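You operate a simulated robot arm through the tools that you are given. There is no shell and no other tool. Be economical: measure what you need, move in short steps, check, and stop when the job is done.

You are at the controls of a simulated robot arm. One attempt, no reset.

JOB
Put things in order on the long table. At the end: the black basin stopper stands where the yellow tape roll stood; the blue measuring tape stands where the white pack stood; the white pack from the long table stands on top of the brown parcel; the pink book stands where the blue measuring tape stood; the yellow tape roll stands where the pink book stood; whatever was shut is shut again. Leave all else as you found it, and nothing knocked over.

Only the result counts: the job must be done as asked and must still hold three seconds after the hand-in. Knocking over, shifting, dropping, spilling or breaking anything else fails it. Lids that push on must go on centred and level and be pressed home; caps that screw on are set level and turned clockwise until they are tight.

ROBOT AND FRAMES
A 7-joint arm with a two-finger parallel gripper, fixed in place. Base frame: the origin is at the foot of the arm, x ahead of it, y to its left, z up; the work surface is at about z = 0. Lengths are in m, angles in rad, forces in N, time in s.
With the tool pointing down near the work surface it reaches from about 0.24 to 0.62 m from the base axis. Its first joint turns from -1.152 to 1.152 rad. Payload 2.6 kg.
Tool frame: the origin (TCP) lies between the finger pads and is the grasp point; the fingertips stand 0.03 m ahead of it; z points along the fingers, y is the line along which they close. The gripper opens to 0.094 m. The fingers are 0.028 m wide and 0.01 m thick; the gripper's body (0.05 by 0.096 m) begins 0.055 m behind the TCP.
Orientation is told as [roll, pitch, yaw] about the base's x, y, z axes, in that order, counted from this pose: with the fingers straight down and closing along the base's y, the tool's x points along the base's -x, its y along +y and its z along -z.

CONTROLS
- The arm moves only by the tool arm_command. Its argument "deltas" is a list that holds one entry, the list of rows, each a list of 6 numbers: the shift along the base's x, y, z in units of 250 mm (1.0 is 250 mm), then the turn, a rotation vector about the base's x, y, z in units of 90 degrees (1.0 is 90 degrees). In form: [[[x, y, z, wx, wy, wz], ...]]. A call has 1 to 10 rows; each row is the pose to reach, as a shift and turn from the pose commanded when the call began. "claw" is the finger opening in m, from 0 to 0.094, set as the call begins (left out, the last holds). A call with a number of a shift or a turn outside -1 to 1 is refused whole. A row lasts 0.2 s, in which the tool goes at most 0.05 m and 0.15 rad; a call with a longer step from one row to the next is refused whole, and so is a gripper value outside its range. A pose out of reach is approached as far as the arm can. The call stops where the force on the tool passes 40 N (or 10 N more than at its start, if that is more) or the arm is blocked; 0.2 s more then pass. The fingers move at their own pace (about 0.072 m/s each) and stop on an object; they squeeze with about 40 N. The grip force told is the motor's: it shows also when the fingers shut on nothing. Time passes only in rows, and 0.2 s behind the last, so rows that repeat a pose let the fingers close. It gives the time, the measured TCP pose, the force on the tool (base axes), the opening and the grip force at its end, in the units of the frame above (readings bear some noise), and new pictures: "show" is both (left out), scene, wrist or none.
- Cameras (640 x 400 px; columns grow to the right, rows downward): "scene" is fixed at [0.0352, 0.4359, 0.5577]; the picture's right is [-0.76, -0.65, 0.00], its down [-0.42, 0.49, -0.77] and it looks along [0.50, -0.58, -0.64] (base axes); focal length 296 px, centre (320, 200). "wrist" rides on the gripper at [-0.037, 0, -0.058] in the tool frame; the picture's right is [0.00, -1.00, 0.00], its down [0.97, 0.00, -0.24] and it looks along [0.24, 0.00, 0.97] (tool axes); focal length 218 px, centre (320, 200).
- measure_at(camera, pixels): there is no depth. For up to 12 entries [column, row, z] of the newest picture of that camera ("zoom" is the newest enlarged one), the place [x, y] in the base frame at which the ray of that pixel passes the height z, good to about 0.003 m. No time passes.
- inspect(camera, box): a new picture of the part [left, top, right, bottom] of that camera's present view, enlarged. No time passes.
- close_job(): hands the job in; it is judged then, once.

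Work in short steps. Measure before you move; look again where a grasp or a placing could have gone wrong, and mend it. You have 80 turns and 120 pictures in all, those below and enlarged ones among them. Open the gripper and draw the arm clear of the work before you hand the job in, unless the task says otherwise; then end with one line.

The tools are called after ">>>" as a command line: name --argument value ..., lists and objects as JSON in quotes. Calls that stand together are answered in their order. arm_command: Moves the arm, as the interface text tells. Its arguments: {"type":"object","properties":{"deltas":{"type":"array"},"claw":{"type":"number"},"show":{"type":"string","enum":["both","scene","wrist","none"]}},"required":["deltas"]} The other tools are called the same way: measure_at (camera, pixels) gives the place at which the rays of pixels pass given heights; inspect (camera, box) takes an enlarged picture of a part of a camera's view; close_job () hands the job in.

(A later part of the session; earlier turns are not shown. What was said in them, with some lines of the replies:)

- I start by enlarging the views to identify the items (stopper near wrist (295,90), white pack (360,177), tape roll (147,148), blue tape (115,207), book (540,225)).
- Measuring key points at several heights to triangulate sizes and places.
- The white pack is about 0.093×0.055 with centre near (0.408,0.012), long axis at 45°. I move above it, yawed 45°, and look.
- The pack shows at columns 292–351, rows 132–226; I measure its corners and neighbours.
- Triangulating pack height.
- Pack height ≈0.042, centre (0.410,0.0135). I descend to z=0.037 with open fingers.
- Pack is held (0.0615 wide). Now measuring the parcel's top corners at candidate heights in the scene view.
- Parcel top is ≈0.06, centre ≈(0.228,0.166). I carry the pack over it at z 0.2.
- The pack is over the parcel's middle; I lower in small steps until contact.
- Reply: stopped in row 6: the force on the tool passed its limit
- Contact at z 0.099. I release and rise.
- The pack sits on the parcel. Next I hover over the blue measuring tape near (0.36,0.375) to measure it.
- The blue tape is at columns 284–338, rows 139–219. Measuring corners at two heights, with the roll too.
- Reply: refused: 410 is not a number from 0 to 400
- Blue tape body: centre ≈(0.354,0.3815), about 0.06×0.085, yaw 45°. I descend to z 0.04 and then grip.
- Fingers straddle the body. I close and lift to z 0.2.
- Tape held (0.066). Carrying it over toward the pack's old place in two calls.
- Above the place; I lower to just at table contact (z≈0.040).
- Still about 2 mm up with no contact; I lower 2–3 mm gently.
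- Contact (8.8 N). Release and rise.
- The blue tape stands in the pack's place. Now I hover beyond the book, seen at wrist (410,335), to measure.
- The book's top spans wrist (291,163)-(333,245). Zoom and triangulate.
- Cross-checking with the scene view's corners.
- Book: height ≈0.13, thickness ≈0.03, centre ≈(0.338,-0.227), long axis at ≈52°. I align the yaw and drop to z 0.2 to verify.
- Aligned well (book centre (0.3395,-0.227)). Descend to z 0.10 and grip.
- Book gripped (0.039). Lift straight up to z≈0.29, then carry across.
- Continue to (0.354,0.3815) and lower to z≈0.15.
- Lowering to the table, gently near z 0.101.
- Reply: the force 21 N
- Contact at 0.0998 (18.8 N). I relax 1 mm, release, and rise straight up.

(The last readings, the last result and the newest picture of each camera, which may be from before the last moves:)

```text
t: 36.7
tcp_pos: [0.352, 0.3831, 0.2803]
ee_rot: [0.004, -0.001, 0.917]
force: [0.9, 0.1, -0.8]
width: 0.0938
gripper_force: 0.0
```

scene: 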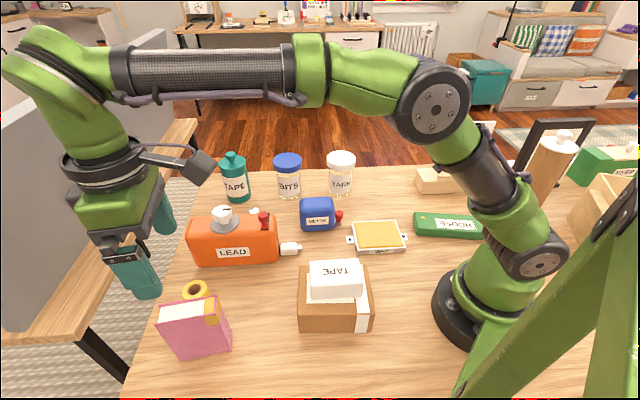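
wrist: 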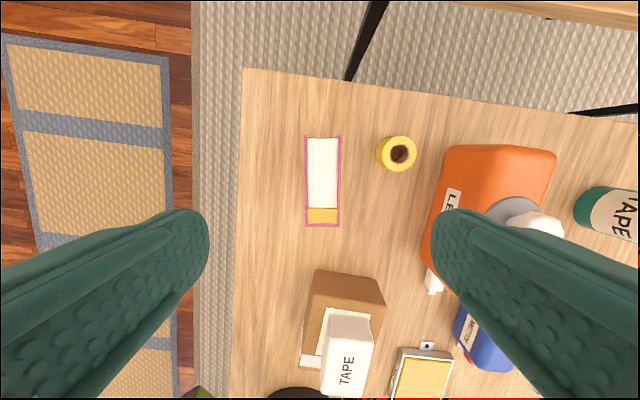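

Book stands alone. Now hover above the yellow roll (wrist (399,154)), with yaw back to 45°.

>>> arm_command --deltas '[[[0.15, -0.06, -0.02, 0, 0, -0.04], [0.3, -0.12, -0.06, 0, 0, -0.083], [0.398, -0.182, -0.16, 0, 0, -0.083], [0.398, -0.182, -0.24, 0, 0, -0.083], [0.398, -0.182, -0.24, 0, 0, -0.083]]]' --claw 0.074

```text
t: 37.9
tcp_pos: [0.4526, 0.3367, 0.22]
ee_rot: [0.006, -0.003, 0.786]
force: [0.1, -0.2, -0.1]
width: 0.074
gripper_force: 0.2
```

scene: 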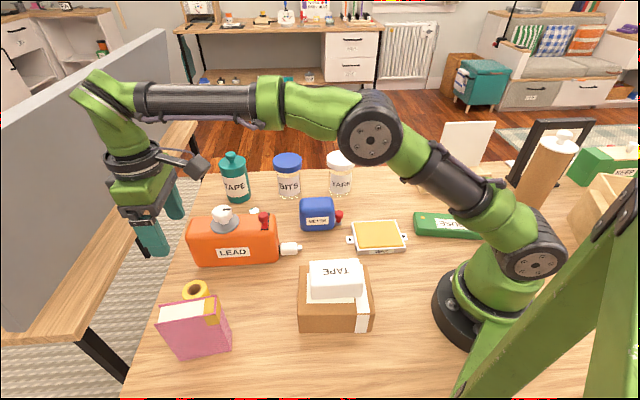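
wrist: 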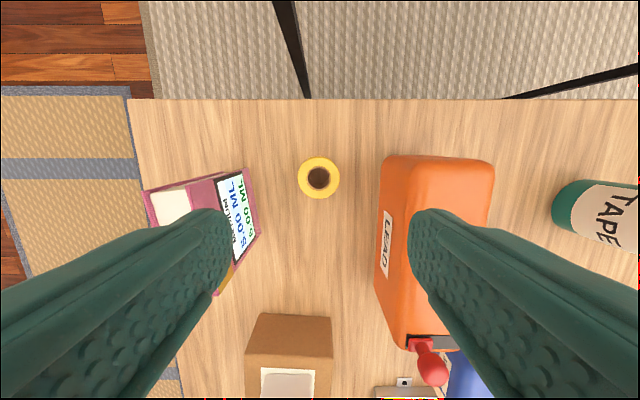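

>>> measure_at --camera "wrist" --pixels '[[298, 178, 0.04], [340, 178, 0.04], [319, 157, 0.04], [319, 199, 0.04], [319, 178, 0.02], [376, 180, 0.0], [376, 280, 0.0], [380, 200, 0.05], [244, 260, 0.0], [253, 200, 0.1]]'

>>> measure_at --camera "scene" --pixels '[[195, 289, 0.03], [195, 289, 0.04], [195, 289, 0.05], [188, 245, 0.05], [276, 243, 0.05], [189, 239, 0.06], [276, 237, 0.06], [222, 209, 0.12]]'

```text
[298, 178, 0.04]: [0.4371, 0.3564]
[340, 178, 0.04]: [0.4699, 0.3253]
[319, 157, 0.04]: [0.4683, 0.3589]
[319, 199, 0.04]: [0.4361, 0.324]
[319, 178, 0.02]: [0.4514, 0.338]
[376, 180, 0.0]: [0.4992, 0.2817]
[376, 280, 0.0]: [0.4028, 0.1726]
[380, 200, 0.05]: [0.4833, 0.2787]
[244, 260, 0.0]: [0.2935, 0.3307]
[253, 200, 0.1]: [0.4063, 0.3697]
```

```text
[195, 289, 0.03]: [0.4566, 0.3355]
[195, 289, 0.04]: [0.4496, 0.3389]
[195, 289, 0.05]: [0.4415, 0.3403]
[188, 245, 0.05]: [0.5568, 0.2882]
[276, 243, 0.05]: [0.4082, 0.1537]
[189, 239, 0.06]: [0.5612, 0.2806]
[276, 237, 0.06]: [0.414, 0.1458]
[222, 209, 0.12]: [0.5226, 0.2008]
```

Roll centre ≈(0.452,0.340), diameter ≈0.046. Descend to z 0.035 with opening 0.074.

>>> arm_command --deltas '[[[0, 0.012, -0.17, 0, 0, 0], [0, 0.012, -0.34, 0, 0, 0], [0, 0.012, -0.5, 0, 0, 0], [0, 0.012, -0.64, 0, 0, 0], [0, 0.012, -0.74, 0, 0, 0], [0, 0.012, -0.74, 0, 0, 0]]]' --claw 0.074

```text
t: 39.3
tcp_pos: [0.4531, 0.3407, 0.0354]
ee_rot: [0.003, -0.001, 0.786]
force: [0.0, 0.4, 0.2]
width: 0.0742
gripper_force: 0.1
```

scene: 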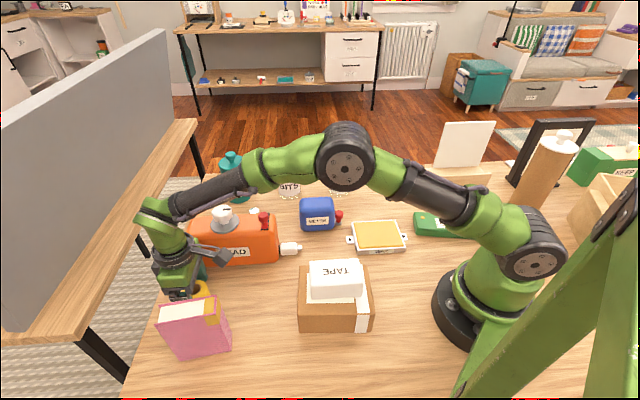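
wrist: 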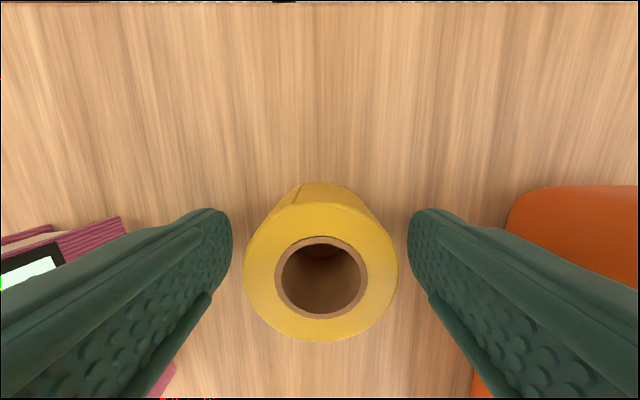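

Centred between fingers. Close and lift clear.

>>> arm_command --deltas '[[[0, 0, 0, 0, 0, 0], [0, 0, 0, 0, 0, 0], [0, 0, 0, 0, 0, 0], [0, 0, 0.1, 0, 0, 0], [0, 0, 0.28, 0, 0, 0], [0, 0, 0.46, 0, 0, 0], [0, 0, 0.64, 0, 0, 0], [0, 0, 0.78, 0, 0, 0], [0, 0, 0.78, 0, 0, 0]]]' --claw 0.02

```text
t: 41.3
tcp_pos: [0.4522, 0.3422, 0.228]
ee_rot: [0.004, 0.001, 0.787]
force: [-0.5, -0.6, -0.4]
width: 0.0461
gripper_force: 40.2
```

scene: 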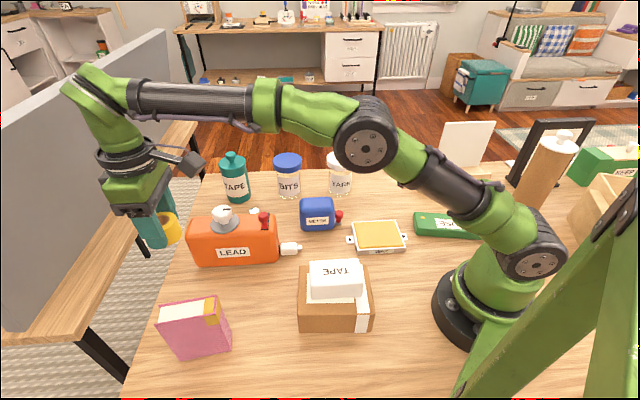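
wrist: 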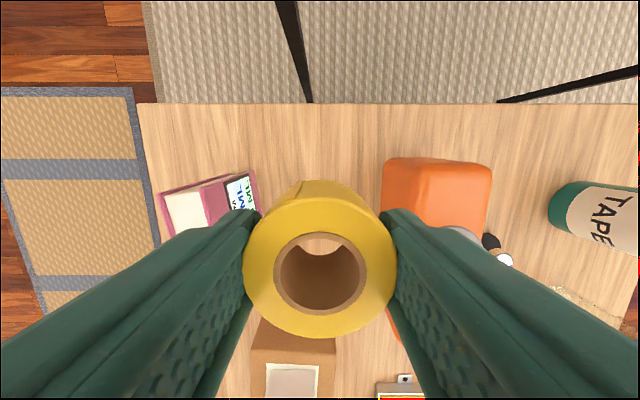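

Roll held (0.046). Carry it to the book's former place (0.3395,-0.227).

>>> arm_command --deltas '[[[-0.038, -0.19, 0, 0, 0, 0], [-0.075, -0.38, 0, 0, 0, 0], [-0.113, -0.57, 0, 0, 0, 0], [-0.15, -0.76, 0, 0, 0, 0], [-0.188, -0.95, 0, 0, 0, 0]]]' --show "none"

>>> arm_command --deltas '[[[-0.038, -0.19, 0, 0, 0, 0], [-0.075, -0.38, 0, 0, 0, 0], [-0.113, -0.57, 0, 0, 0, 0], [-0.15, -0.76, 0, 0, 0, 0], [-0.188, -0.95, 0, 0, 0, 0]]]' --show "none"

>>> arm_command --deltas '[[[-0.035, -0.17, 0, 0, 0, 0], [-0.076, -0.37, 0, 0, 0, 0], [-0.076, -0.37, 0, 0, 0, 0]]]'

```text
t: 42.5
tcp_pos: [0.4067, 0.1031, 0.2296]
ee_rot: [0.004, -0.001, 0.789]
force: [0.1, 0.0, -1.2]
width: 0.0465
gripper_force: 40.2
```

```text
t: 43.7
tcp_pos: [0.3584, -0.1359, 0.2257]
ee_rot: [0.004, -0.001, 0.788]
force: [-0.1, 0.5, 0.1]
width: 0.0465
gripper_force: 39.5
```

```text
refused: row 2 steps farther than a row can; nothing moved
```

Redo the last leg with smaller steps.

>>> arm_command --deltas '[[[-0.026, -0.12, 0, 0, 0, 0], [-0.052, -0.24, 0, 0, 0, 0], [-0.076, -0.364, 0, 0, 0, 0], [-0.076, -0.364, -0.15, 0, 0, 0], [-0.076, -0.364, -0.3, 0, 0, 0], [-0.076, -0.364, -0.45, 0, 0, 0], [-0.076, -0.364, -0.6, 0, 0, 0], [-0.076, -0.364, -0.6, 0, 0, 0]]]'

```text
t: 45.5
tcp_pos: [0.3399, -0.2266, 0.0803]
ee_rot: [0.004, -0.003, 0.786]
force: [0.1, 0.0, -0.4]
width: 0.0464
gripper_force: 39.9
```

scene: 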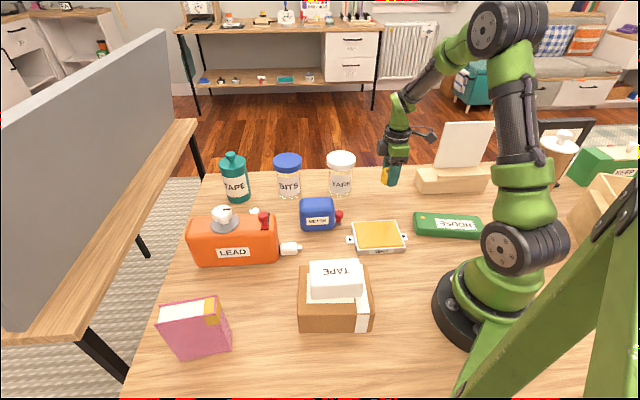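
wrist: 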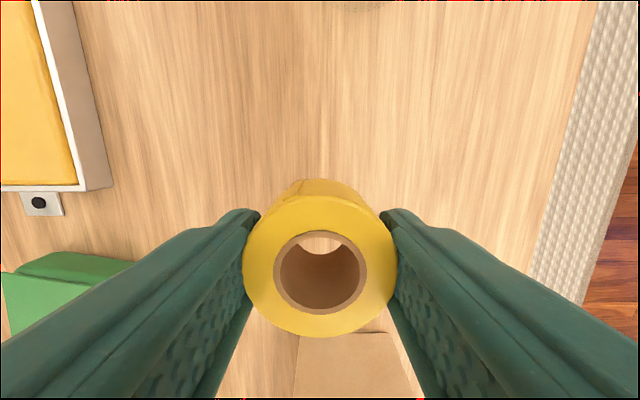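

Lower to z≈0.035 and feel for contact.

>>> arm_command --deltas '[[[0, 0, -0.09, 0, 0, 0], [0, 0, -0.15, 0, 0, 0], [0, 0, -0.172, 0, 0, 0], [0, 0, -0.178, 0, 0, 0], [0, 0, -0.182, 0, 0, 0], [0, 0, -0.182, 0, 0, 0]]]' --show "none"

```text
t: 46.9
tcp_pos: [0.3391, -0.2273, 0.0347]
ee_rot: [0.0, -0.003, 0.786]
force: [-8.2, 6.0, 28.8]
width: 0.0464
gripper_force: 40.0
```

Contact (28.8 N). Ease 1 mm, release and rise to z≈0.25.

>>> arm_command --deltas '[[[0, 0, 0.004, 0, 0, 0], [0, 0, 0.004, 0, 0, 0], [0, 0, 0.004, 0, 0, 0], [0, 0, 0.004, 0, 0, 0], [0, 0, 0.15, 0, 0, 0], [0, 0, 0.3, 0, 0, 0], [0, 0, 0.48, 0, 0, 0], [0, 0, 0.66, 0, 0, 0], [0, 0, 0.84, 0, 0, 0], [0, 0, 0.84, 0, 0, 0]]]' --claw 0.08

```text
t: 49.1
tcp_pos: [0.3424, -0.2262, 0.2433]
ee_rot: [0.003, 0.001, 0.786]
force: [-1.1, 0.3, 0.3]
width: 0.0799
gripper_force: 0.2
```

scene: 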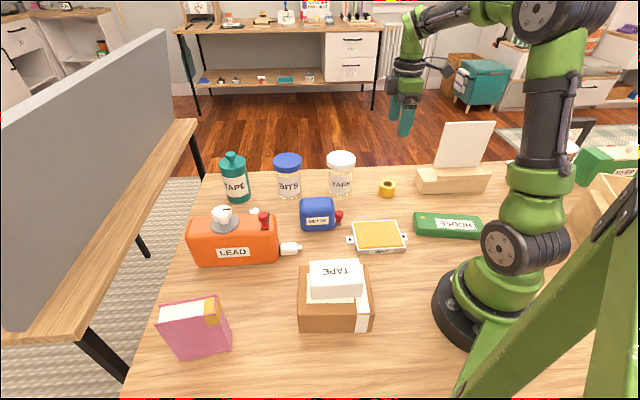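
wrist: 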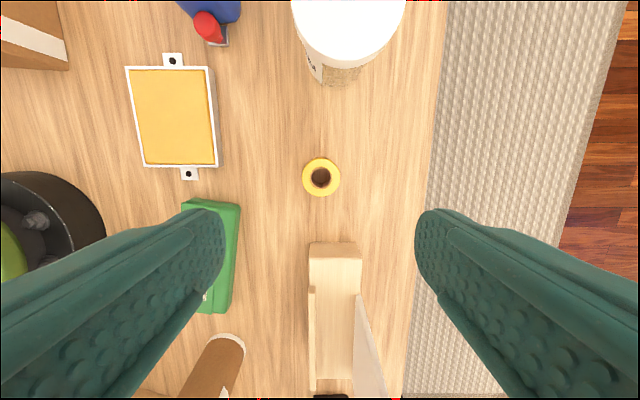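

Roll stands in place. Now travel to hover over the black stopper near (0.53,0.108).

>>> arm_command --deltas '[[[0.08, 0.14, 0.03, 0, 0, 0], [0.16, 0.28, 0.05, 0, 0, 0], [0.24, 0.42, 0.05, 0, 0, 0], [0.32, 0.56, 0.05, 0, 0, 0], [0.4, 0.7, 0.05, 0, 0, 0]]]' --show "none"

>>> arm_command --deltas '[[[0.09, 0.16, 0, 0, 0, 0], [0.18, 0.32, 0, 0, 0, 0], [0.27, 0.48, 0, 0, 0, 0], [0.35, 0.636, 0, 0, 0, 0], [0.35, 0.636, -0.08, 0, 0, 0]]]'

```text
t: 50.3
tcp_pos: [0.4408, -0.0512, 0.2562]
ee_rot: [0.004, -0.001, 0.787]
force: [0.5, -1.3, 0.2]
width: 0.08
gripper_force: 0.2
```

```text
t: 51.5
tcp_pos: [0.5299, 0.1066, 0.2344]
ee_rot: [0.003, 0.001, 0.786]
force: [0.9, 0.3, -0.5]
width: 0.0801
gripper_force: 0.1
```

scene: 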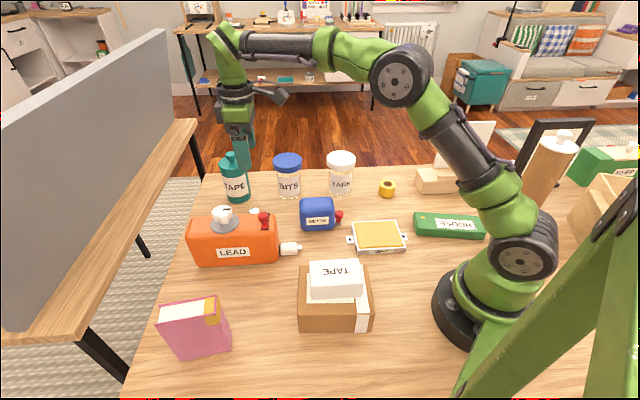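
wrist: 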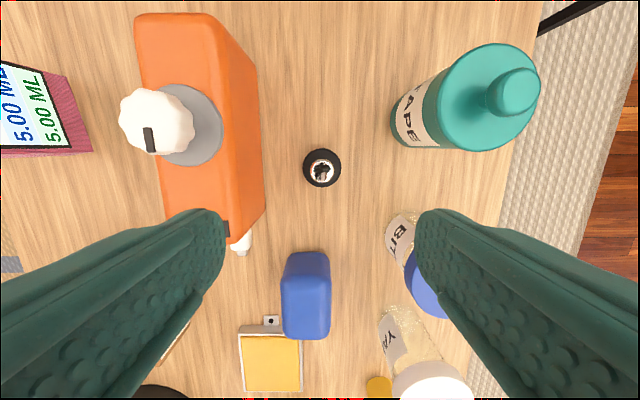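

>>> inspect --camera "wrist" --box '[240, 110, 400, 230]'

>>> measure_at --camera "wrist" --pixels '[[303, 168, 0.01], [341, 168, 0.01], [322, 149, 0.01], [322, 187, 0.01], [322, 170, 0.04], [262, 168, 0.0], [258, 100, 0.05], [392, 130, 0.0], [390, 225, 0.0], [265, 210, 0.0]]'

```text
3.33 times, centred on (320, 170) of wrist
```

zoom: 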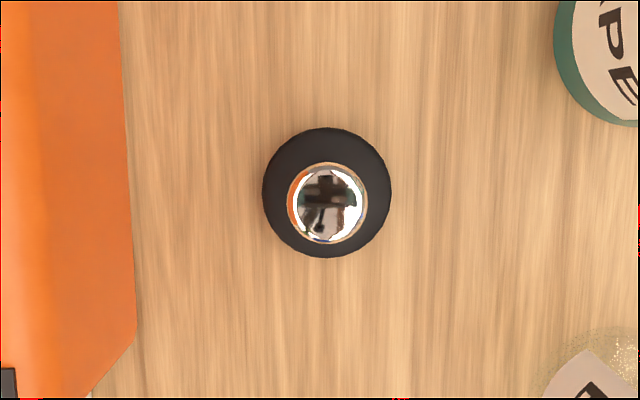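

```text
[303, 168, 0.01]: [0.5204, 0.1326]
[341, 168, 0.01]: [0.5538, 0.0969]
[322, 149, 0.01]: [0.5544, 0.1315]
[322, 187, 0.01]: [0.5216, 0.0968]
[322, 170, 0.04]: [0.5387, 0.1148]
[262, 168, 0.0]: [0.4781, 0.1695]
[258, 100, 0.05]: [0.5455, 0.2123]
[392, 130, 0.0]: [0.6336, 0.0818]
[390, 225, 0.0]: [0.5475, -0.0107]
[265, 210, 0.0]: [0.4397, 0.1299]
```

Stopper centre ≈(0.5375,0.1145), diameter ≈0.045. Checking its knob height in the scene at (254,210), and a lower look.

>>> measure_at --camera "scene" --pixels '[[254, 207, 0.02], [254, 207, 0.04], [254, 207, 0.05], [254, 207, 0.06], [254, 207, 0.07]]'

>>> inspect --camera "scene" --box '[220, 190, 290, 240]'

>>> arm_command --deltas '[[[0.03, 0.032, -0.15, 0, 0, 0], [0.03, 0.032, -0.3, 0, 0, 0], [0.03, 0.032, -0.42, 0, 0, 0], [0.03, 0.032, -0.42, 0, 0, 0]]]' --claw 0.08

```text
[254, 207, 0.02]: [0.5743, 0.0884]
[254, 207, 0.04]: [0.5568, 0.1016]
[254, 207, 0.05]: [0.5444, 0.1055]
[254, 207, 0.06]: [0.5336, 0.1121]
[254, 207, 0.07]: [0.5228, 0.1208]
```

```text
8.00 times, centred on (255, 215) of scene
```

zoom: 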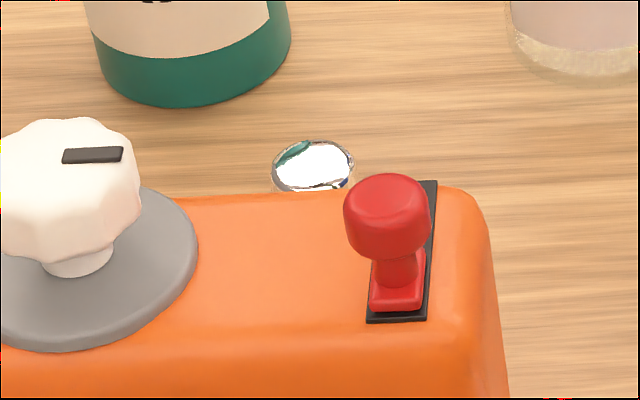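

```text
t: 52.5
tcp_pos: [0.537, 0.1167, 0.1319]
ee_rot: [0.003, -0.001, 0.785]
force: [-0.3, -0.5, -0.4]
width: 0.0799
gripper_force: 0.2
```

scene: 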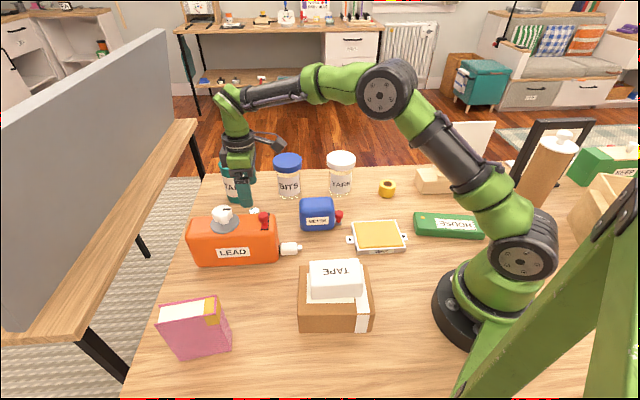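
wrist: 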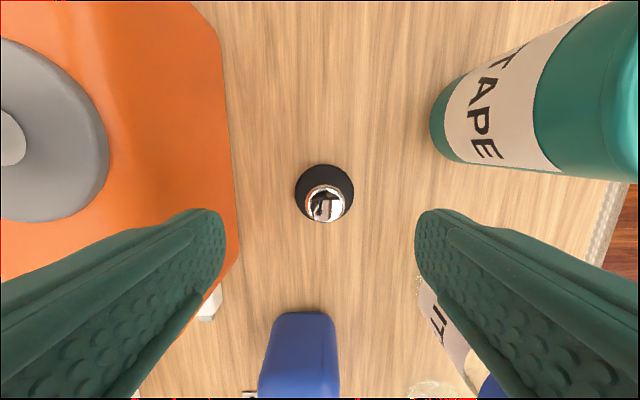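

The stopper's base is at wrist (324,193); checking its base centre before descending.

>>> measure_at --camera "wrist" --pixels '[[295, 192, 0.01], [354, 192, 0.01], [324, 164, 0.01], [325, 203, 0.05], [324, 218, 0.01], [232, 230, 0.0], [222, 60, 0.06]]'

>>> inspect --camera "wrist" --box '[280, 150, 370, 240]'

```text
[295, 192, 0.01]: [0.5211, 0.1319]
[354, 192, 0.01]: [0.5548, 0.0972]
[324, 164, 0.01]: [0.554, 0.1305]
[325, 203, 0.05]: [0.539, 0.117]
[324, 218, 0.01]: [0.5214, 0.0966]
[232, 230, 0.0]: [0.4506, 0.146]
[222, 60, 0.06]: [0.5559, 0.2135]
```

```text
4.44 times, centred on (325, 195) of wrist
```

zoom: 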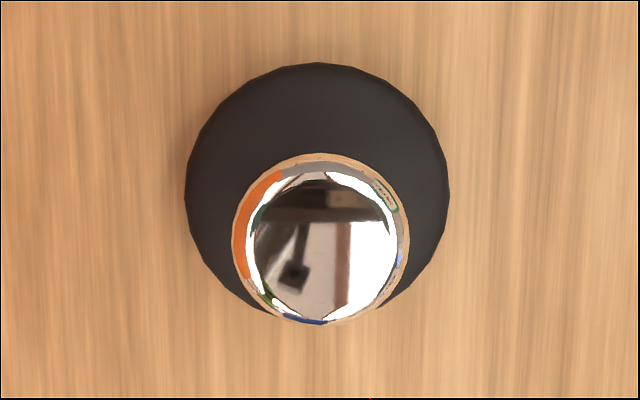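

Base centre (0.538,0.1145). Descend to z 0.034 and look.

>>> arm_command --deltas '[[[0.004, -0.008, -0.15, 0, 0, 0], [0.004, -0.008, -0.28, 0, 0, 0], [0.004, -0.008, -0.36, 0, 0, 0], [0.004, -0.008, -0.392, 0, 0, 0], [0.004, -0.008, -0.392, 0, 0, 0]]]' --claw 0.08 --show "wrist"

```text
t: 53.7
tcp_pos: [0.5374, 0.1144, 0.0341]
ee_rot: [0.004, -0.001, 0.785]
force: [0.3, 0.2, -0.2]
width: 0.0802
gripper_force: 0.0
```

wrist: 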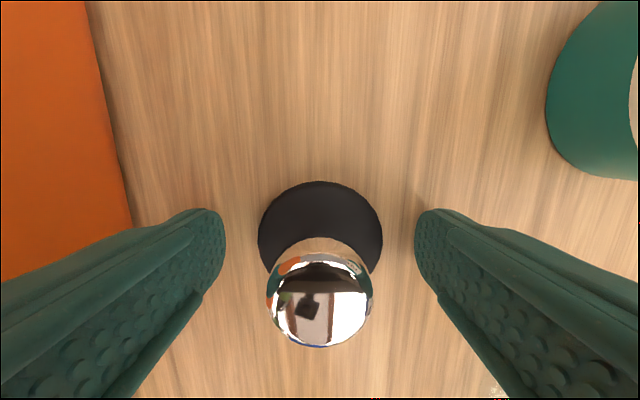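

Centred. Close and lift a little to check the hold.

>>> arm_command --deltas '[[[0, 0, 0, 0, 0, 0], [0, 0, 0, 0, 0, 0], [0, 0, 0, 0, 0, 0], [0, 0, 0, 0, 0, 0], [0, 0, 0.06, 0, 0, 0], [0, 0, 0.12, 0, 0, 0], [0, 0, 0.12, 0, 0, 0]]]' --claw 0.01 --show "wrist"

```text
t: 55.3
tcp_pos: [0.5373, 0.1128, 0.0643]
ee_rot: [0.004, 0.0, 0.787]
force: [-0.1, 0.5, -0.5]
width: 0.0501
gripper_force: 39.9
```

wrist: 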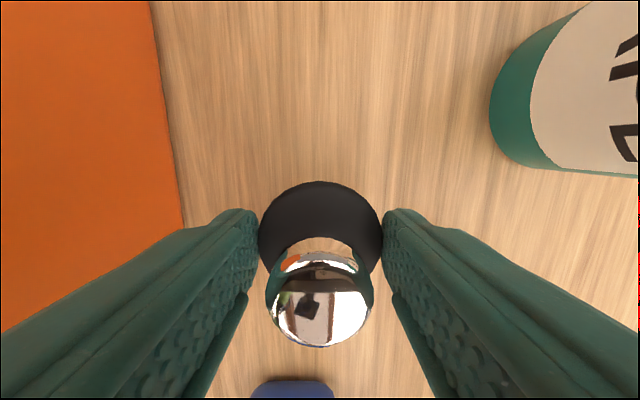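

Held level (0.050). Lift to 0.25, then carry over the reel to the roll's place (0.452,0.340).

>>> arm_command --deltas '[[[0, 0, 0.18, 0, 0, 0], [0, 0, 0.36, 0, 0, 0], [0, 0, 0.54, 0, 0, 0], [0, 0, 0.744, 0, 0, 0], [-0.06, 0.16, 0.744, 0, 0, 0], [-0.12, 0.32, 0.744, 0, 0, 0], [-0.18, 0.48, 0.744, 0, 0, 0], [-0.24, 0.64, 0.744, 0, 0, 0], [-0.3, 0.8, 0.744, 0, 0, 0], [-0.342, 0.908, 0.744, 0, 0, 0]]]'

```text
refused: row 4 steps farther than a row can; nothing moved
```

Fix the oversized step.

>>> arm_command --deltas '[[[0, 0, 0.18, 0, 0, 0], [0, 0, 0.36, 0, 0, 0], [0, 0, 0.55, 0, 0, 0], [0, 0, 0.74, 0, 0, 0], [-0.06, 0.16, 0.74, 0, 0, 0], [-0.12, 0.32, 0.74, 0, 0, 0], [-0.18, 0.48, 0.74, 0, 0, 0], [-0.24, 0.64, 0.74, 0, 0, 0], [-0.3, 0.8, 0.74, 0, 0, 0], [-0.342, 0.908, 0.74, 0, 0, 0]]]'

```text
t: 57.5
tcp_pos: [0.4528, 0.341, 0.246]
ee_rot: [0.002, 0.0, 0.786]
force: [0.2, 0.1, -0.9]
width: 0.0504
gripper_force: 39.7
```

scene: 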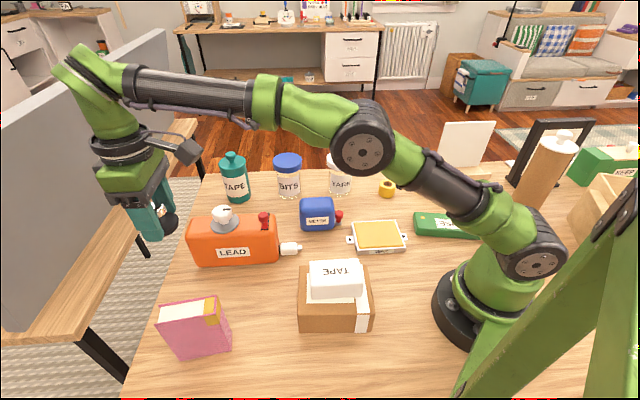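
wrist: 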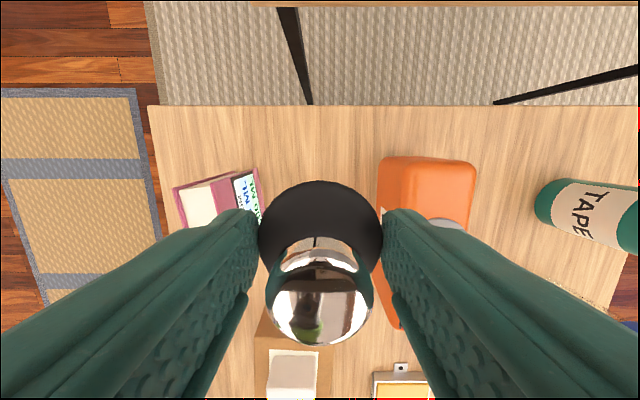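

On position. Descend to z≈0.038, then feel for contact.

>>> arm_command --deltas '[[[0, 0, -0.18, 0, 0, 0], [0, 0, -0.36, 0, 0, 0], [0, 0, -0.54, 0, 0, 0], [0, 0, -0.7, 0, 0, 0], [0, 0, -0.79, 0, 0, 0], [0, 0, -0.826, 0, 0, 0], [0, 0, -0.838, 0, 0, 0], [0, 0, -0.846, 0, 0, 0], [0, 0, -0.846, 0, 0, 0]]]'

```text
t: 59.5
tcp_pos: [0.4512, 0.34, 0.0363]
ee_rot: [0.003, -0.003, 0.786]
force: [-0.2, -0.2, -1.4]
width: 0.0503
gripper_force: 40.0
```

scene: 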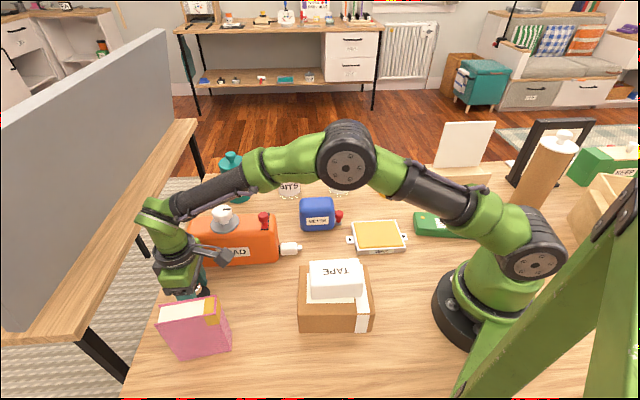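
wrist: 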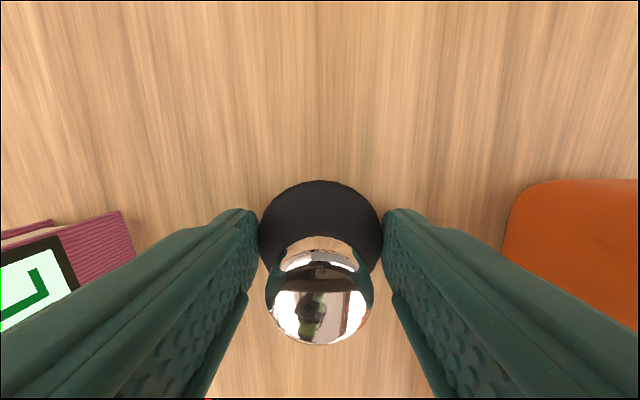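

>>> arm_command --deltas '[[[0, 0, -0.004, 0, 0, 0], [0, 0, -0.008, 0, 0, 0], [0, 0, -0.01, 0, 0, 0]]]' --show "none"

```text
t: 60.3
tcp_pos: [0.451, 0.3411, 0.0337]
ee_rot: [0.002, -0.001, 0.788]
force: [0.2, 0.0, -0.1]
width: 0.0503
gripper_force: 39.6
```

At grasp height but no clear contact; 1 mm more.

>>> arm_command --deltas '[[[0, 0, -0.003, 0, 0, 0], [0, 0, -0.005, 0, 0, 0]]]' --show "none"

```text
t: 60.9
tcp_pos: [0.452, 0.3403, 0.0328]
ee_rot: [0.004, -0.002, 0.786]
force: [-7.1, -5.8, 10.8]
width: 0.0503
gripper_force: 39.8
```

Contact (10.8 N). Release with a limited opening and rise straight.

>>> arm_command --deltas '[[[0, 0, 0.002, 0, 0, 0], [0, 0, 0.002, 0, 0, 0], [0, 0, 0.002, 0, 0, 0], [0, 0, 0.1, 0, 0, 0], [0, 0, 0.26, 0, 0, 0], [0, 0, 0.44, 0, 0, 0], [0, 0, 0.62, 0, 0, 0], [0, 0, 0.8, 0, 0, 0], [0, 0, 0.95, 0, 0, 0], [0, 0, 0.95, 0, 0, 0]]]' --claw 0.076

>>> arm_command --deltas '[[[-0.04, -0.16, 0.03, 0, 0, 0], [-0.08, -0.32, 0.06, 0, 0, 0], [-0.12, -0.48, 0.06, 0, 0, 0], [-0.16, -0.64, 0.06, 0, 0, 0], [-0.2, -0.8, 0.06, 0, 0, 0], [-0.24, -0.96, 0.06, 0, 0, 0], [-0.24, -0.96, 0.06, 0, 0, 0]]]'

```text
t: 63.1
tcp_pos: [0.4513, 0.3387, 0.2693]
ee_rot: [0.001, -0.002, 0.788]
force: [1.4, 0.4, -0.2]
width: 0.0762
gripper_force: 0.0
```

scene: 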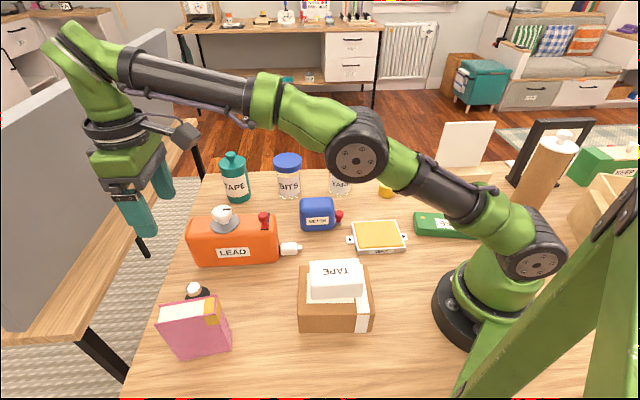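
wrist: 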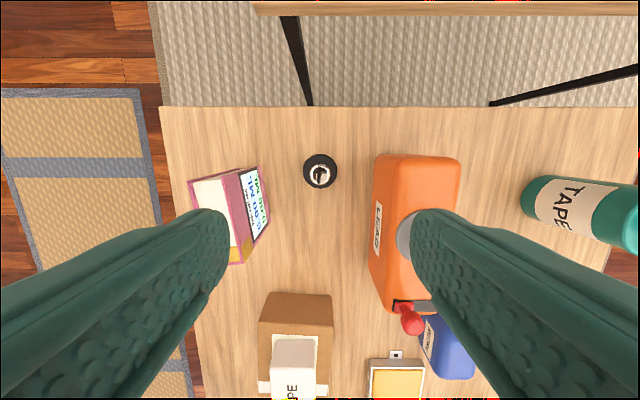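

```text
t: 64.7
tcp_pos: [0.3911, 0.1011, 0.2837]
ee_rot: [0.002, -0.002, 0.786]
force: [0.0, -0.2, -0.3]
width: 0.0761
gripper_force: 0.1
```

scene: 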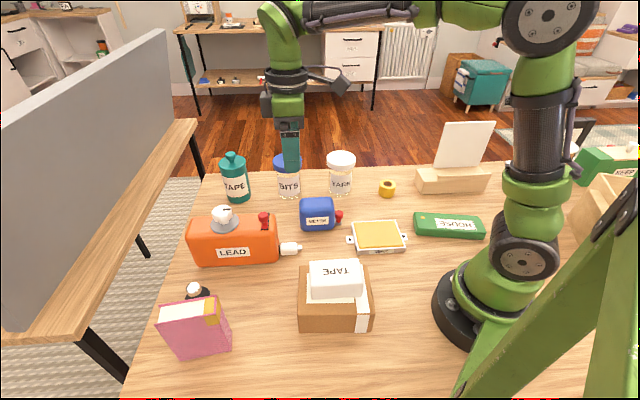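
wrist: 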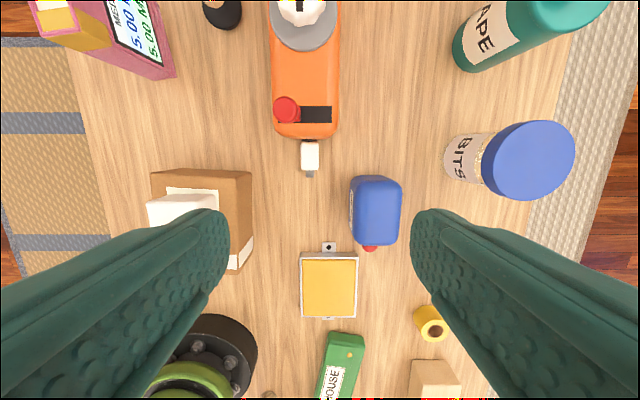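

All five items are in place and upright, nothing else has moved, the gripper is open and the arm is clear. Handing in.

>>> close_job

```text
The job is handed in.
```

The job is handed in: the stopper, measuring tape, white pack, book and tape roll all stand where you asked. Nothing else looked moved or knocked over in the last pictures, and nothing was opened, so there was nothing to shut.
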